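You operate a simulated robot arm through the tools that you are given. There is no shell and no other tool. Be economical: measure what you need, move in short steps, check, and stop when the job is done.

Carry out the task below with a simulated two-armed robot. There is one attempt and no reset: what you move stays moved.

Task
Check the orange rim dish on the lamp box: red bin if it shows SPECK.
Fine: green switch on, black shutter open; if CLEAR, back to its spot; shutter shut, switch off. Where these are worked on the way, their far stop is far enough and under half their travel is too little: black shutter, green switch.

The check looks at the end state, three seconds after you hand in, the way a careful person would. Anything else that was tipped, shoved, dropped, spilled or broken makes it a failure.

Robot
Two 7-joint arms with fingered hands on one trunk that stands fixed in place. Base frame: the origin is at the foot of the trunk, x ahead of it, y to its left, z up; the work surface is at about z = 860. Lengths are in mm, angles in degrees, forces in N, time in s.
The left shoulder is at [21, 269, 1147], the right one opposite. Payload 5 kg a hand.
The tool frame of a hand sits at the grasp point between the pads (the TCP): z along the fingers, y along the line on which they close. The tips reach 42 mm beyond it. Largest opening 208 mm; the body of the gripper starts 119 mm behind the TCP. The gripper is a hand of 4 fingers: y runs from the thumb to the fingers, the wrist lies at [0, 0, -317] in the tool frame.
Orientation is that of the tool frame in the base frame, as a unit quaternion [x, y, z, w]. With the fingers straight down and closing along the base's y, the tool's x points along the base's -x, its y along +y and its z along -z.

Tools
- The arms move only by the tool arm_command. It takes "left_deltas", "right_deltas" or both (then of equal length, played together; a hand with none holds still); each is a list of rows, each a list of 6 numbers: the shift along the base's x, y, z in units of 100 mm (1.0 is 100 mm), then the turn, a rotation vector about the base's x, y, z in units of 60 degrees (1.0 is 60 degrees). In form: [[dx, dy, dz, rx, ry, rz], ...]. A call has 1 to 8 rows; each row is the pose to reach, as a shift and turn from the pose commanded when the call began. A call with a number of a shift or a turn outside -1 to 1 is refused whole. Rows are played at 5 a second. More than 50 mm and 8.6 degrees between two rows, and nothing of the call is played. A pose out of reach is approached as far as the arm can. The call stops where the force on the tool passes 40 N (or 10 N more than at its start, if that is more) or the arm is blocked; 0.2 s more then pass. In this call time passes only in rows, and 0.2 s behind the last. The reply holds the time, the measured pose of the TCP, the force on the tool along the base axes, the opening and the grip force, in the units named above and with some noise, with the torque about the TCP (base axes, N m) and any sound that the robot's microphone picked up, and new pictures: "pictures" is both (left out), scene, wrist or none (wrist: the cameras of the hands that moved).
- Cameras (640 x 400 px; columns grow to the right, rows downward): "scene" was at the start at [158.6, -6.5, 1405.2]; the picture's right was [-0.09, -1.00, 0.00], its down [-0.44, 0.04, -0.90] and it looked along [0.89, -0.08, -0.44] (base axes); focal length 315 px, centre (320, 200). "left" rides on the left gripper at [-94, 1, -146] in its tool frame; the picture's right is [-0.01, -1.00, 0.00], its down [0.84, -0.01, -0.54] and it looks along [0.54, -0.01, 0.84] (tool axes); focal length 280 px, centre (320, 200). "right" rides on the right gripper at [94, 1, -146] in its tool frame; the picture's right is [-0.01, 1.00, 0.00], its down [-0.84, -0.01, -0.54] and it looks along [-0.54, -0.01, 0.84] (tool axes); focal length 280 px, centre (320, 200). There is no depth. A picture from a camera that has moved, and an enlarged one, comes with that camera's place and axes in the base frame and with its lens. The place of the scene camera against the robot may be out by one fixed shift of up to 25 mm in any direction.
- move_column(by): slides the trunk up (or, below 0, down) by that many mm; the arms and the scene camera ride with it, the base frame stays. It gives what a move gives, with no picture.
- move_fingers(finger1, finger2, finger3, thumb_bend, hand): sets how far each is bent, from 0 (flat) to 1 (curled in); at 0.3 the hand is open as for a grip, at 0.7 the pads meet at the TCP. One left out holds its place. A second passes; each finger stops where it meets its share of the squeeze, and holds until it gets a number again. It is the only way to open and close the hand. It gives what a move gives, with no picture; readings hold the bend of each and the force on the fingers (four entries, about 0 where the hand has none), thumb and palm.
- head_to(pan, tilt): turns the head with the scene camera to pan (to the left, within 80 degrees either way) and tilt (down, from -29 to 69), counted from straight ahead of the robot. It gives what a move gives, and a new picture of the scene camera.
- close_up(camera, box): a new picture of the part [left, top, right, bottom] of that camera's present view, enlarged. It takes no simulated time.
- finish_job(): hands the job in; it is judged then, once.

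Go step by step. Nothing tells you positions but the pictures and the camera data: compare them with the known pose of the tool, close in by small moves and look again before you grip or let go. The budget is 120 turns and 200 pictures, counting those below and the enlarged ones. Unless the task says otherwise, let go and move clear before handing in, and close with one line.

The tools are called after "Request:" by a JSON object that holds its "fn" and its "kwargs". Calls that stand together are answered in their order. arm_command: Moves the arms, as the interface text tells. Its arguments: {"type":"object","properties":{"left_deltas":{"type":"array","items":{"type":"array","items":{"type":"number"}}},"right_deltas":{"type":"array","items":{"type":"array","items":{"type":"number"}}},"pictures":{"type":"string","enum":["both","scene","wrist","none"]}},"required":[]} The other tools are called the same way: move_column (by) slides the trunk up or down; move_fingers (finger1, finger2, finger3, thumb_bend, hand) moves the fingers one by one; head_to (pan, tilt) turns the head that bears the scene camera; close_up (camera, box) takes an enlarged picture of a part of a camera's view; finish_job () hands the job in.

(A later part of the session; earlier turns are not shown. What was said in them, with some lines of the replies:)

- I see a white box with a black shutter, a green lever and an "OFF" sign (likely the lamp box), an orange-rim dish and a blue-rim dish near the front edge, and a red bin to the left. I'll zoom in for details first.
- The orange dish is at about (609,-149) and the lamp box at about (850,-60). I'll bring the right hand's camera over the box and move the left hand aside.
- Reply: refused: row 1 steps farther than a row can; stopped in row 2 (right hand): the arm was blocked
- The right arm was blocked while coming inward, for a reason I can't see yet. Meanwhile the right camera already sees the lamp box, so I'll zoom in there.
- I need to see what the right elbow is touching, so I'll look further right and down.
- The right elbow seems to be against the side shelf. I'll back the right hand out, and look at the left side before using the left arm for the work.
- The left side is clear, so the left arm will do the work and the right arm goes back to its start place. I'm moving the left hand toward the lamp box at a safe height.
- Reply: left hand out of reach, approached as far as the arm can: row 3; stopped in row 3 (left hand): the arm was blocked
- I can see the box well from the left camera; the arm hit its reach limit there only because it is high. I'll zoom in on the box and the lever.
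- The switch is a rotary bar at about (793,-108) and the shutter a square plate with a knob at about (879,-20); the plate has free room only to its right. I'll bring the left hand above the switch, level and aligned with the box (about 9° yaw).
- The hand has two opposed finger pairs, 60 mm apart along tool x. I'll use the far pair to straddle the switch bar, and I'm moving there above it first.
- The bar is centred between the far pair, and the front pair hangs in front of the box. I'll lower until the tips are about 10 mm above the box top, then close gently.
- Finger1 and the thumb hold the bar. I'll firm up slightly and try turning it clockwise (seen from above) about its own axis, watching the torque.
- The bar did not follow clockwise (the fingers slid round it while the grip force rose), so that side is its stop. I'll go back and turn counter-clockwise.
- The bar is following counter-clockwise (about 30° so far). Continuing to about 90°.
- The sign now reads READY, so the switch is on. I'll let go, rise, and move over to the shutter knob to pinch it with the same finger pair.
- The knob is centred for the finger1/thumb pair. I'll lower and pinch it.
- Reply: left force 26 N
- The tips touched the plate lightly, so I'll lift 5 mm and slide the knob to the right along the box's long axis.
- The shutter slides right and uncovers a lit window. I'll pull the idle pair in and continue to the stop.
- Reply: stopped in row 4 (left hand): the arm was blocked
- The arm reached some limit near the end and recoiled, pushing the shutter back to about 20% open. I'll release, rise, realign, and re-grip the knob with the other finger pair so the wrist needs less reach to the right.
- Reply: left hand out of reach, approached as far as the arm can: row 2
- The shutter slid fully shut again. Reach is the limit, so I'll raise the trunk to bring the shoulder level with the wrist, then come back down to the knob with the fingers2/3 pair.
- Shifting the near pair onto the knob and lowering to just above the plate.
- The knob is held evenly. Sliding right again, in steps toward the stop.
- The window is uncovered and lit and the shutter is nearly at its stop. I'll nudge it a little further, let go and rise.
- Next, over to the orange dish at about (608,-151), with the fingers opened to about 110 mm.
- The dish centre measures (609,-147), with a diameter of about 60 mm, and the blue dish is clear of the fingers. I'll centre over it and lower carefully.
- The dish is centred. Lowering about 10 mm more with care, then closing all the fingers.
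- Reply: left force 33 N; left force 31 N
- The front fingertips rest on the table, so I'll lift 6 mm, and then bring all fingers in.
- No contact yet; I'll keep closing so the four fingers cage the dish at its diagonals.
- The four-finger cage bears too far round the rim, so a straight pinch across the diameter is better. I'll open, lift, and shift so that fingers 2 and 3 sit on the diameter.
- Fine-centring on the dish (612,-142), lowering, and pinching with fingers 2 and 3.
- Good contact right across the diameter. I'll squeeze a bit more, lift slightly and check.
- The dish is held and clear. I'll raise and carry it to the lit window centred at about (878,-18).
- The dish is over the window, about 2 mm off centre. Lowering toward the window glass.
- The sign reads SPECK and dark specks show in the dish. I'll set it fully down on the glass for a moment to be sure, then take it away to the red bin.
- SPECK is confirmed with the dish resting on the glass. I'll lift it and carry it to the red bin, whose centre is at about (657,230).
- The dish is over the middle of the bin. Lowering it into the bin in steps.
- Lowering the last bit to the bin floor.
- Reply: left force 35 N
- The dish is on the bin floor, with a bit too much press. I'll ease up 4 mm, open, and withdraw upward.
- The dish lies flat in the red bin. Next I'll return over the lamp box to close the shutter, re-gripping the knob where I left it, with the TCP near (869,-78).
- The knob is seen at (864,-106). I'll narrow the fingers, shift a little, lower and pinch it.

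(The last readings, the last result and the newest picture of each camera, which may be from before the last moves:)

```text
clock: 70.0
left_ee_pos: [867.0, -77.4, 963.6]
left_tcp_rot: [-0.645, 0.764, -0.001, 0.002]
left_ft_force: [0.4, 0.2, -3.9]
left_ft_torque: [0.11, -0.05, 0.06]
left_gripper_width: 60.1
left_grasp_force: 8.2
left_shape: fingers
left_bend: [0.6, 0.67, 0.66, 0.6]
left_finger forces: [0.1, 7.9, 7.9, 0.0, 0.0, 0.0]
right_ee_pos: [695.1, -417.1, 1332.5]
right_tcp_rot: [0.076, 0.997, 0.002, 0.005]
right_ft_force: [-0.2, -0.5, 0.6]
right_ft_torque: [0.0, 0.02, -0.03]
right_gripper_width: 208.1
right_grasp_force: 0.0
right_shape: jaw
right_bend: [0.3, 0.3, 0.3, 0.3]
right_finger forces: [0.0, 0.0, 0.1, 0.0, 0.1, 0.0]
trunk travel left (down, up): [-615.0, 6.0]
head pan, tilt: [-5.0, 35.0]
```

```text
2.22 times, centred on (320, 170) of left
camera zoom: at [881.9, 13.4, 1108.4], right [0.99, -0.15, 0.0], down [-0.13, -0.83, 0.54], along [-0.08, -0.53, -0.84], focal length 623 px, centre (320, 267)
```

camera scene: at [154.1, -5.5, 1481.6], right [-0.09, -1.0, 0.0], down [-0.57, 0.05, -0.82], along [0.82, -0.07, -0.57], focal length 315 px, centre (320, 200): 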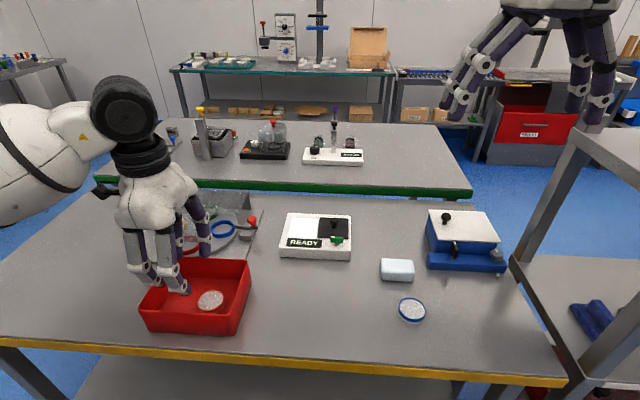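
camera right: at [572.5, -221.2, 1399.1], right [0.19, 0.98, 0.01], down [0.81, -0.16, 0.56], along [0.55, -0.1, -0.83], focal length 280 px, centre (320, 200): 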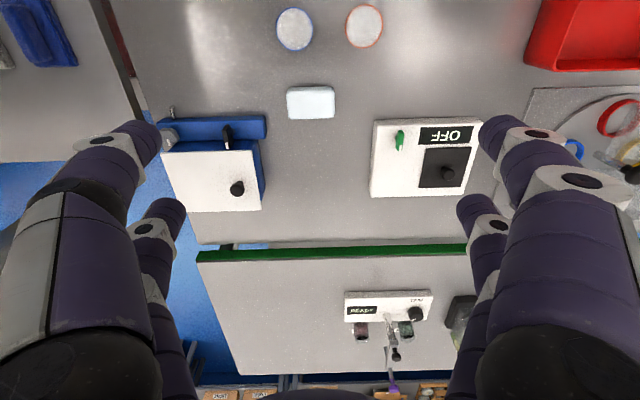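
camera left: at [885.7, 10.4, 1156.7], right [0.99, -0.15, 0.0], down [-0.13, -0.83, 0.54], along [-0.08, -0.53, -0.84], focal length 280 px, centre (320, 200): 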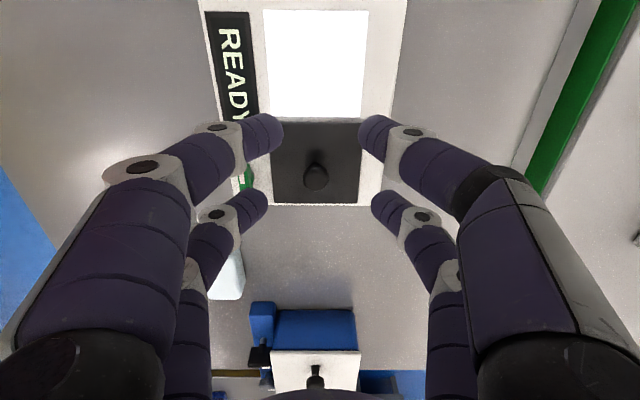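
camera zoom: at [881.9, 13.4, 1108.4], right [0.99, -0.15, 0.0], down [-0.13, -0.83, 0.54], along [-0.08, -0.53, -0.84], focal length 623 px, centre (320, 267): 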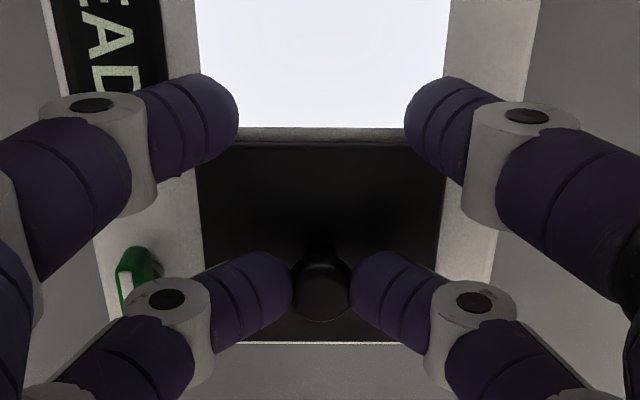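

The knob is held. Sliding the shutter left (about 87 mm) to its closed stop.

Request:
{"fn": "arm_command", "kwargs": {"left_deltas": [[0.024, 0.15, 0, 0, 0, 0], [0.048, 0.3, 0, 0, 0, 0], [0.072, 0.45, 0, 0, 0, 0], [0.096, 0.6, 0, 0, 0, 0], [0.12, 0.75, 0, 0, 0, 0], [0.136, 0.85, 0, 0, 0, 0], [0.143, 0.895, 0, 0, 0, 0]], "pictures": "wrist"}}

Request:
{"fn": "close_up", "kwargs": {"camera": "scene", "box": [250, 180, 380, 280]}}

```text
clock: 71.6
left_ee_pos: [880.5, 10.8, 963.0]
left_tcp_rot: [-0.644, 0.765, -0.001, 0.001]
left_ft_force: [1.8, -5.3, -2.7]
left_ft_torque: [-0.05, -0.05, 0.07]
left_gripper_width: 60.1
left_grasp_force: 6.4
left_shape: fingers
left_bend: [0.6, 0.67, 0.66, 0.6]
left_finger forces: [0.0, 5.5, 7.7, 0.0, 0.0, 0.1]
right_ee_pos: [694.2, -416.7, 1331.7]
right_tcp_rot: [0.076, 0.997, 0.002, 0.006]
right_ft_force: [-0.2, 0.1, -0.7]
right_ft_torque: [0.02, -0.06, 0.01]
right_gripper_width: 208.1
right_grasp_force: 0.1
right_shape: jaw
right_bend: [0.3, 0.3, 0.3, 0.3]
right_finger forces: [0.0, 0.1, 0.0, 0.0, 0.1, 0.1]
trunk travel left (down, up): [-615.0, 6.0]
head pan, tilt: [-5.0, 35.0]
camera left: at [895.5, 102.7, 1108.3], right [0.99, -0.16, 0.0], down [-0.13, -0.83, 0.54], along [-0.08, -0.53, -0.84], focal length 280 px, centre (320, 200)
```

left: 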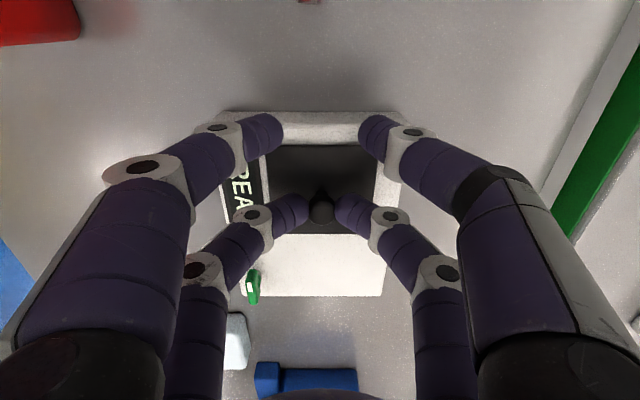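

```text
4.00 times, centred on (315, 230) of scene
camera zoom: at [153.7, -6.3, 1481.7], right [-0.09, -1.0, 0.0], down [-0.57, 0.05, -0.82], along [0.82, -0.07, -0.57], focal length 1260 px, centre (340, 80)
```

zoom: 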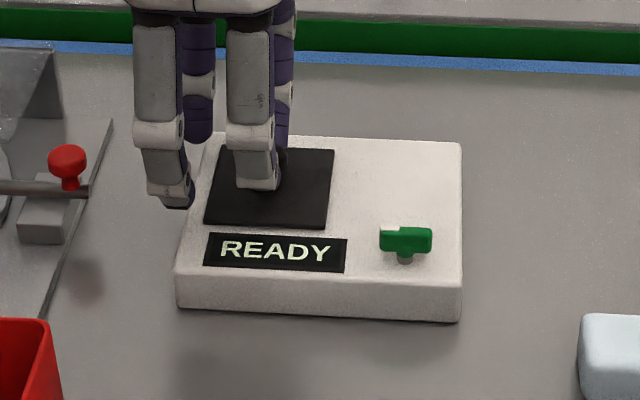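

The shutter is shut against its stop. I'll release, rise and move back to the switch.

Request:
{"fn": "move_fingers", "kwargs": {"hand": "left", "finger2": 0.6, "finger3": 0.6}}

Request:
{"fn": "arm_command", "kwargs": {"left_deltas": [[0, 0, 0.3, 0, 0, 0], [-0.1, -0.1, 0.7, 0, 0, 0], [-0.35, -0.4, 0.7, 0, 0, 0], [-0.6, -0.7, 0.7, 0, 0, 0], [-0.9, -1, 0.7, 0, 0, 0]], "pictures": "none"}}

Request:
{"fn": "arm_command", "kwargs": {"left_deltas": [[-0.03, -0.4, -0.1, 0, 0, 0], [-0.03, -0.48, -0.3, 0, 0, 0], [-0.03, -0.48, -0.3, 0, 0, 0]], "pictures": "both"}}

Request:
{"fn": "close_up", "kwargs": {"camera": "left", "box": [220, 80, 420, 220]}}

```text
clock: 72.6
left_ee_pos: [881.7, 13.1, 963.1]
left_tcp_rot: [-0.645, 0.764, -0.001, 0.001]
left_ft_force: [0.1, -1.1, 1.2]
left_ft_torque: [-0.04, -0.02, 0.02]
left_gripper_width: 60.0
left_grasp_force: 0.0
left_shape: fingers
left_bend: [0.6, 0.6, 0.6, 0.6]
left_finger forces: [0.0, 0.0, 0.0, 0.0, 0.0, 0.0]
right_ee_pos: [693.9, -417.2, 1333.4]
right_tcp_rot: [0.075, 0.997, 0.001, 0.006]
right_ft_force: [-0.3, -0.2, 0.2]
right_ft_torque: [0.02, -0.01, -0.02]
right_gripper_width: 208.0
right_grasp_force: 0.1
right_shape: jaw
right_bend: [0.3, 0.3, 0.3, 0.3]
right_finger forces: [0.0, 0.0, 0.0, 0.0, 0.0, 0.1]
trunk travel left (down, up): [-615.0, 6.0]
head pan, tilt: [-5.0, 35.0]
```

```text
clock: 73.8
left_ee_pos: [793.0, -87.7, 1033.8]
left_tcp_rot: [-0.645, 0.764, 0.0, 0.002]
left_ft_force: [0.0, 0.4, 0.9]
left_ft_torque: [-0.01, 0.04, -0.04]
left_gripper_width: 60.0
left_grasp_force: 0.1
left_shape: fingers
left_bend: [0.6, 0.6, 0.6, 0.6]
left_finger forces: [0.0, 0.0, 0.0, 0.0, 0.0, 0.1]
right_ee_pos: [693.0, -418.9, 1334.7]
right_tcp_rot: [0.077, 0.997, 0.002, 0.006]
right_ft_force: [-0.3, -2.1, 0.3]
right_ft_torque: [0.2, -0.03, 0.01]
right_gripper_width: 208.0
right_grasp_force: 0.1
right_shape: jaw
right_bend: [0.3, 0.3, 0.3, 0.3]
right_finger forces: [0.0, 0.0, 0.0, 0.0, 0.1, 0.1]
trunk travel left (down, up): [-615.0, 6.0]
head pan, tilt: [-5.0, 35.0]
```

```text
clock: 74.6
left_ee_pos: [788.5, -138.3, 1003.7]
left_tcp_rot: [-0.644, 0.765, 0.001, 0.002]
left_ft_force: [-1.2, -1.8, -0.3]
left_ft_torque: [0.15, -0.09, 0.0]
left_gripper_width: 59.9
left_grasp_force: 0.0
left_shape: fingers
left_bend: [0.6, 0.6, 0.6, 0.6]
left_finger forces: [0.0, 0.1, 0.1, 0.1, 0.0, 0.0]
right_ee_pos: [693.0, -418.4, 1333.4]
right_tcp_rot: [0.077, 0.997, 0.002, 0.005]
right_ft_force: [-1.7, -1.4, 1.1]
right_ft_torque: [0.18, -0.06, 0.01]
right_gripper_width: 208.2
right_grasp_force: 0.1
right_shape: jaw
right_bend: [0.3, 0.3, 0.3, 0.3]
right_finger forces: [0.0, 0.0, 0.0, 0.1, 0.0, 0.0]
trunk travel left (down, up): [-615.0, 6.0]
head pan, tilt: [-5.0, 35.0]
camera scene: at [152.8, -7.2, 1481.9], right [-0.09, -1.0, 0.0], down [-0.57, 0.05, -0.82], along [0.82, -0.07, -0.57], focal length 315 px, centre (320, 200)
camera left: at [802.6, -46.4, 1150.0], right [0.99, -0.16, 0.0], down [-0.13, -0.83, 0.54], along [-0.08, -0.53, -0.84], focal length 280 px, centre (320, 200)
```

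scene: 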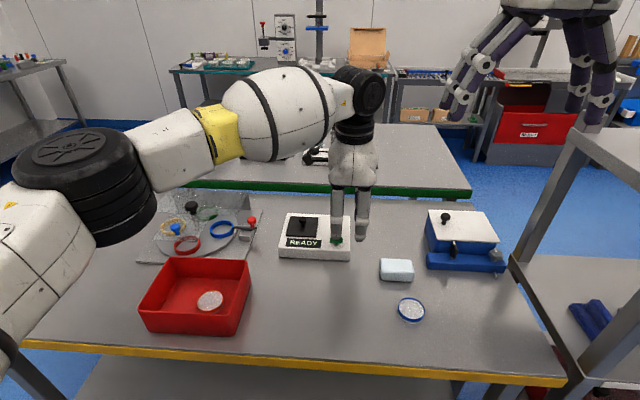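
left: 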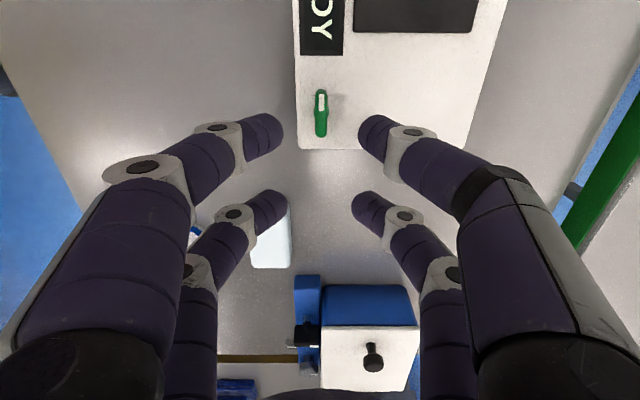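

```text
2.86 times, centred on (320, 150) of left
camera zoom: at [802.6, -46.4, 1150.0], right [0.99, -0.16, 0.0], down [-0.13, -0.83, 0.54], along [-0.08, -0.53, -0.84], focal length 801 px, centre (320, 343)
```

zoom: 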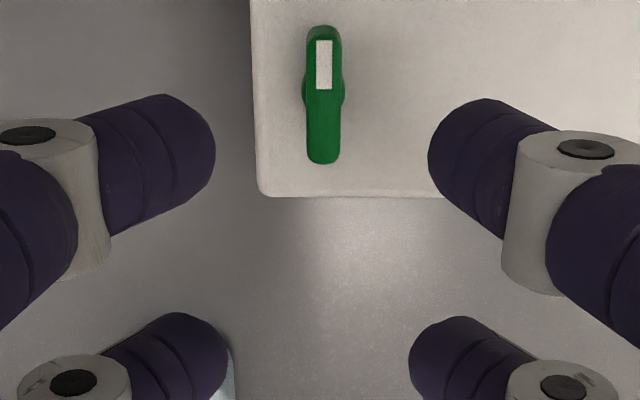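

The bar lines up with the finger1/thumb pair. Lowering and gripping it.

Request:
{"fn": "arm_command", "kwargs": {"left_deltas": [[0, 0, -0.25, 0, 0, 0], [0, 0, -0.45, 0, 0, 0], [0, 0, -0.53, 0, 0, 0], [0, 0, -0.53, 0, 0, 0]], "pictures": "none"}}

Request:
{"fn": "move_fingers", "kwargs": {"hand": "left", "finger1": 0.74, "thumb_bend": 0.74, "finger2": 0.7, "finger3": 0.7}}

Request:
{"fn": "close_up", "kwargs": {"camera": "left", "box": [220, 80, 420, 220]}}

```text
clock: 75.6
left_ee_pos: [789.3, -136.7, 951.5]
left_tcp_rot: [-0.645, 0.765, -0.001, 0.002]
left_ft_force: [0.5, -0.1, 0.8]
left_ft_torque: [0.03, -0.03, 0.01]
left_gripper_width: 60.0
left_grasp_force: 0.1
left_shape: fingers
left_bend: [0.6, 0.6, 0.6, 0.6]
left_finger forces: [0.0, 0.1, 0.1, 0.0, 0.1, 0.0]
right_ee_pos: [693.1, -417.1, 1333.8]
right_tcp_rot: [0.077, 0.997, 0.001, 0.005]
right_ft_force: [-0.5, -0.4, 0.3]
right_ft_torque: [-0.01, -0.03, -0.04]
right_gripper_width: 208.2
right_grasp_force: 0.0
right_shape: jaw
right_bend: [0.3, 0.3, 0.3, 0.3]
right_finger forces: [0.1, 0.0, 0.0, 0.0, 0.1, 0.0]
trunk travel left (down, up): [-615.0, 6.0]
head pan, tilt: [-5.0, 35.0]
```

```text
clock: 76.6
left_ee_pos: [788.7, -134.8, 951.2]
left_tcp_rot: [-0.645, 0.764, 0.0, 0.002]
left_ft_force: [9.8, 0.1, -4.5]
left_ft_torque: [-0.14, -0.31, -0.26]
left_gripper_width: 15.8
left_grasp_force: 9.1
left_shape: fingers
left_bend: [0.71, 0.7, 0.7, 0.68]
left_finger forces: [5.2, 0.1, 0.0, 0.1, 13.8, 0.0]
right_ee_pos: [694.5, -416.8, 1332.9]
right_tcp_rot: [0.076, 0.997, 0.002, 0.005]
right_ft_force: [0.6, 1.0, 0.3]
right_ft_torque: [0.01, 0.0, 0.02]
right_gripper_width: 208.2
right_grasp_force: 0.1
right_shape: jaw
right_bend: [0.3, 0.3, 0.3, 0.3]
right_finger forces: [0.0, 0.0, 0.1, 0.1, 0.1, 0.1]
trunk travel left (down, up): [-615.0, 6.0]
head pan, tilt: [-5.0, 35.0]
```

```text
2.86 times, centred on (320, 150) of left
camera zoom: at [802.9, -44.0, 1096.3], right [0.99, -0.15, 0.0], down [-0.13, -0.83, 0.54], along [-0.08, -0.53, -0.84], focal length 801 px, centre (320, 343)
```

zoom: 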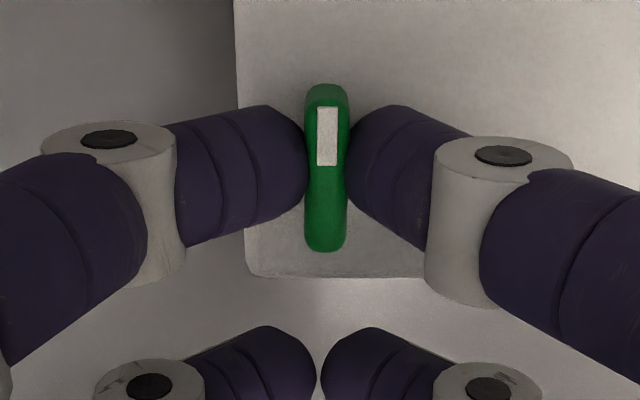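

The bar is gripped; turning it back clockwise about its axis.

Request:
{"fn": "arm_command", "kwargs": {"left_deltas": [[-0.041, 0.01, 0, 0, 0, -0.1333], [-0.08, 0.0255, 0, 0, 0, -0.2667], [-0.116, 0.046, 0, 0, 0, -0.4], [-0.149, 0.072, 0, 0, 0, -0.5333], [-0.178, 0.102, 0, 0, 0, -0.6667], [-0.203, 0.136, 0, 0, 0, -0.8], [-0.223, 0.173, 0, 0, 0, -0.9333]], "pictures": "none"}}

Request:
{"fn": "arm_command", "kwargs": {"left_deltas": [[-0.014, 0.039, 0, 0, 0, -0.1333], [-0.023, 0.08, 0, 0, 0, -0.2667], [-0.027, 0.122, 0, 0, 0, -0.4], [-0.024, 0.164, 0, 0, 0, -0.5333], [-0.02, 0.184, 0, 0, 0, -0.6]], "pictures": "wrist"}}

Request:
{"fn": "close_up", "kwargs": {"camera": "scene", "box": [250, 180, 380, 280]}}

```text
clock: 78.2
left_ee_pos: [766.4, -120.2, 950.7]
left_tcp_rot: [-0.21, 0.978, -0.001, 0.002]
left_ft_force: [17.6, -7.0, 4.8]
left_ft_torque: [-0.21, -0.77, -0.34]
left_gripper_width: 16.1
left_grasp_force: 13.0
left_shape: fingers
left_bend: [0.71, 0.7, 0.7, 0.68]
left_finger forces: [5.4, 0.0, 0.0, 0.0, 20.6, 0.0]
right_ee_pos: [694.8, -417.4, 1332.4]
right_tcp_rot: [0.076, 0.997, 0.002, 0.005]
right_ft_force: [-0.2, -0.4, -0.8]
right_ft_torque: [0.0, 0.01, -0.03]
right_gripper_width: 208.0
right_grasp_force: 0.2
right_shape: jaw
right_bend: [0.3, 0.3, 0.3, 0.3]
right_finger forces: [0.1, 0.1, 0.0, 0.0, 0.0, 0.0]
trunk travel left (down, up): [-615.0, 6.0]
head pan, tilt: [-5.0, 35.0]
```

```text
clock: 79.4
left_ee_pos: [765.5, -101.5, 951.2]
left_tcp_rot: [0.103, 0.995, -0.001, 0.001]
left_ft_force: [16.0, -17.1, 8.4]
left_ft_torque: [-0.64, -0.73, -0.31]
left_gripper_width: 15.8
left_grasp_force: 13.3
left_shape: fingers
left_bend: [0.71, 0.7, 0.7, 0.68]
left_finger forces: [7.0, 0.1, 0.0, 0.0, 20.2, 0.0]
right_ee_pos: [693.9, -418.1, 1333.8]
right_tcp_rot: [0.075, 0.997, 0.001, 0.005]
right_ft_force: [0.2, 0.6, 0.1]
right_ft_torque: [-0.03, 0.0, -0.05]
right_gripper_width: 207.9
right_grasp_force: 0.1
right_shape: jaw
right_bend: [0.3, 0.3, 0.3, 0.3]
right_finger forces: [0.0, 0.1, 0.0, 0.0, 0.0, 0.1]
trunk travel left (down, up): [-615.0, 6.0]
head pan, tilt: [-5.0, 35.0]
camera left: at [856.1, -118.2, 1095.9], right [-0.19, -0.98, 0.0], down [-0.83, 0.16, 0.54], along [-0.53, 0.1, -0.84], focal length 280 px, centre (320, 200)
```

left: 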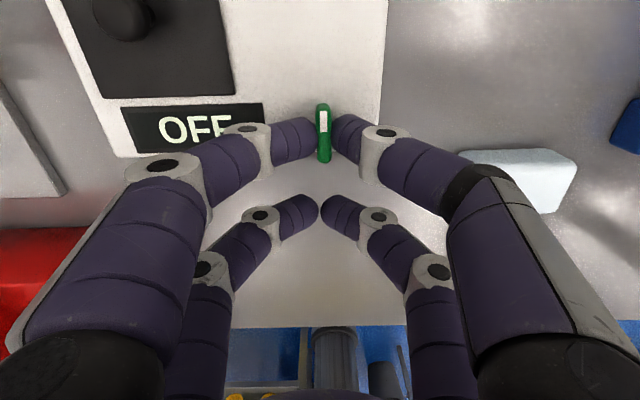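

```text
4.00 times, centred on (315, 230) of scene
camera zoom: at [153.9, -6.7, 1481.7], right [-0.09, -1.0, 0.0], down [-0.57, 0.05, -0.82], along [0.82, -0.07, -0.57], focal length 1260 px, centre (340, 80)
```

zoom: 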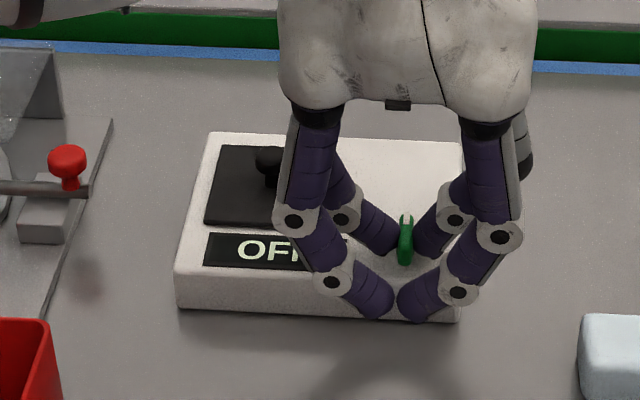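

The sign reads OFF and the bar is back at its start position. I'll open the fingers, rise and move clear.

Request:
{"fn": "move_fingers", "kwargs": {"hand": "left", "finger1": 0.6, "finger2": 0.6, "finger3": 0.6, "thumb_bend": 0.6}}

Request:
{"fn": "arm_command", "kwargs": {"left_deltas": [[0, 0, 0.3, 0, 0, 0], [0, 0, 0.65, 0, 0, 0], [0, 0, 1, 0, 0, 0], [0, 0, 1, 0, 0, 0]], "pictures": "none"}}

Request:
{"fn": "arm_command", "kwargs": {"left_deltas": [[-0.2, 0.2, 0.3, 0, 0, 0], [-0.4, 0.5, 0.6, 0, 0, 0], [-0.6, 0.8, 0.9, 0, 0, 0], [-0.6, 1, 1, 0, 0, 0], [-0.6, 1, 1, 0, 0, 0]], "pictures": "scene"}}

Request:
{"fn": "close_up", "kwargs": {"camera": "scene", "box": [250, 180, 380, 280]}}

Request:
{"fn": "close_up", "kwargs": {"camera": "scene", "box": [110, 180, 280, 350]}}

```text
clock: 80.4
left_ee_pos: [764.5, -99.9, 950.1]
left_tcp_rot: [0.102, 0.995, -0.002, 0.002]
left_ft_force: [-2.6, 2.1, 7.8]
left_ft_torque: [0.17, -0.18, 0.11]
left_gripper_width: 57.9
left_grasp_force: 4.0
left_shape: fingers
left_bend: [0.6, 0.6, 0.6, 0.6]
left_finger forces: [6.3, 0.1, 0.0, 0.0, 1.5, 0.0]
right_ee_pos: [692.3, -416.3, 1334.9]
right_tcp_rot: [0.076, 0.997, 0.001, 0.005]
right_ft_force: [-0.5, 0.2, 0.1]
right_ft_torque: [0.0, 0.0, 0.02]
right_gripper_width: 208.1
right_grasp_force: 0.1
right_shape: jaw
right_bend: [0.3, 0.3, 0.3, 0.3]
right_finger forces: [0.0, 0.0, 0.1, 0.1, 0.0, 0.1]
trunk travel left (down, up): [-615.0, 6.0]
head pan, tilt: [-5.0, 35.0]
```

```text
clock: 81.4
left_ee_pos: [766.3, -100.3, 1049.8]
left_tcp_rot: [0.102, 0.995, -0.002, 0.0]
left_ft_force: [-0.1, 0.1, -0.5]
left_ft_torque: [-0.01, 0.05, 0.01]
left_gripper_width: 59.4
left_grasp_force: 0.1
left_shape: fingers
left_bend: [0.6, 0.6, 0.6, 0.6]
left_finger forces: [0.0, 0.0, 0.0, 0.0, 0.1, 0.0]
right_ee_pos: [695.3, -416.3, 1332.0]
right_tcp_rot: [0.076, 0.997, 0.001, 0.006]
right_ft_force: [1.0, 0.1, -0.4]
right_ft_torque: [-0.01, 0.13, 0.0]
right_gripper_width: 207.9
right_grasp_force: 0.2
right_shape: jaw
right_bend: [0.3, 0.3, 0.3, 0.3]
right_finger forces: [0.0, 0.0, 0.1, 0.0, 0.1, 0.0]
trunk travel left (down, up): [-615.0, 6.0]
head pan, tilt: [-5.0, 35.0]
```

```text
clock: 82.6
left_ee_pos: [704.5, 1.0, 1147.2]
left_tcp_rot: [0.102, 0.995, -0.002, 0.002]
left_ft_force: [0.0, -0.2, 0.6]
left_ft_torque: [0.01, -0.06, 0.02]
left_gripper_width: 59.7
left_grasp_force: 0.0
left_shape: fingers
left_bend: [0.6, 0.6, 0.6, 0.6]
left_finger forces: [0.0, 0.0, 0.0, 0.0, 0.1, 0.0]
right_ee_pos: [691.9, -417.1, 1332.9]
right_tcp_rot: [0.075, 0.997, 0.001, 0.006]
right_ft_force: [-0.2, -0.1, 0.9]
right_ft_torque: [0.01, -0.04, -0.03]
right_gripper_width: 208.1
right_grasp_force: 0.0
right_shape: jaw
right_bend: [0.3, 0.3, 0.3, 0.3]
right_finger forces: [0.0, 0.1, 0.0, 0.0, 0.0, 0.0]
trunk travel left (down, up): [-615.0, 6.0]
head pan, tilt: [-5.0, 35.0]
camera scene: at [152.8, -5.7, 1481.8], right [-0.09, -1.0, 0.0], down [-0.57, 0.05, -0.82], along [0.82, -0.07, -0.57], focal length 315 px, centre (320, 200)
```

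scene: 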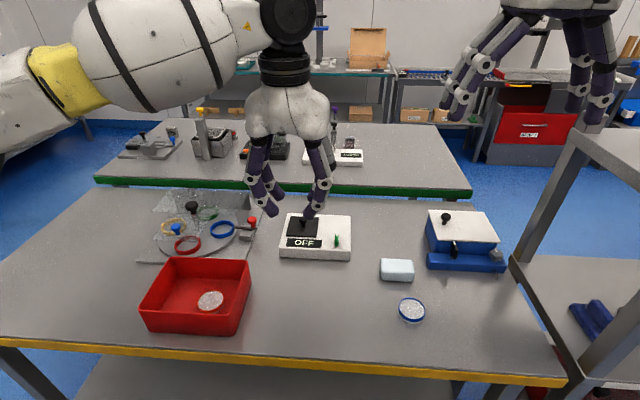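

```text
4.00 times, centred on (315, 230) of scene
camera zoom: at [152.8, -5.7, 1481.8], right [-0.09, -1.0, 0.0], down [-0.57, 0.05, -0.82], along [0.82, -0.07, -0.57], focal length 1260 px, centre (340, 80)
```

zoom: 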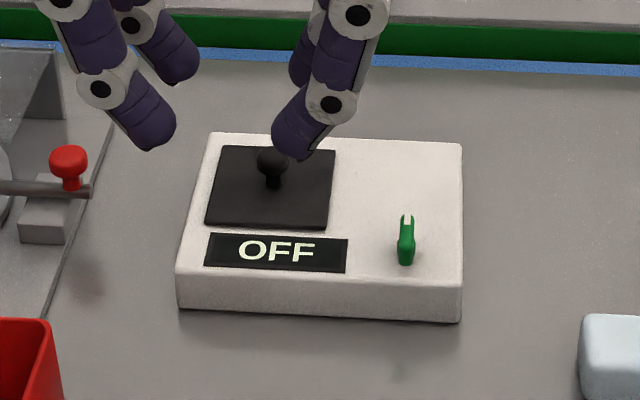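

```text
2.35 times, centred on (195, 265) of scene
camera zoom: at [152.8, -5.7, 1481.8], right [-0.09, -1.0, 0.0], down [-0.57, 0.05, -0.82], along [0.82, -0.07, -0.57], focal length 741 px, centre (614, 47)
```

zoom: 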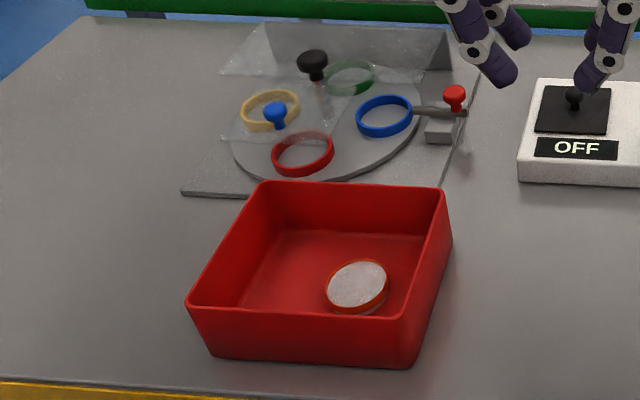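

The dish is in the red bin, the shutter is shut, the switch and sign are OFF, everything else stands where it was, and both hands are clear. Handing in.

Request:
{"fn": "finish_job", "kwargs": {}}

```text
The job is handed in.
```

The orange-rim dish showed SPECK on the lamp box, so it is now in the red bin; the shutter is shut and the switch is off.
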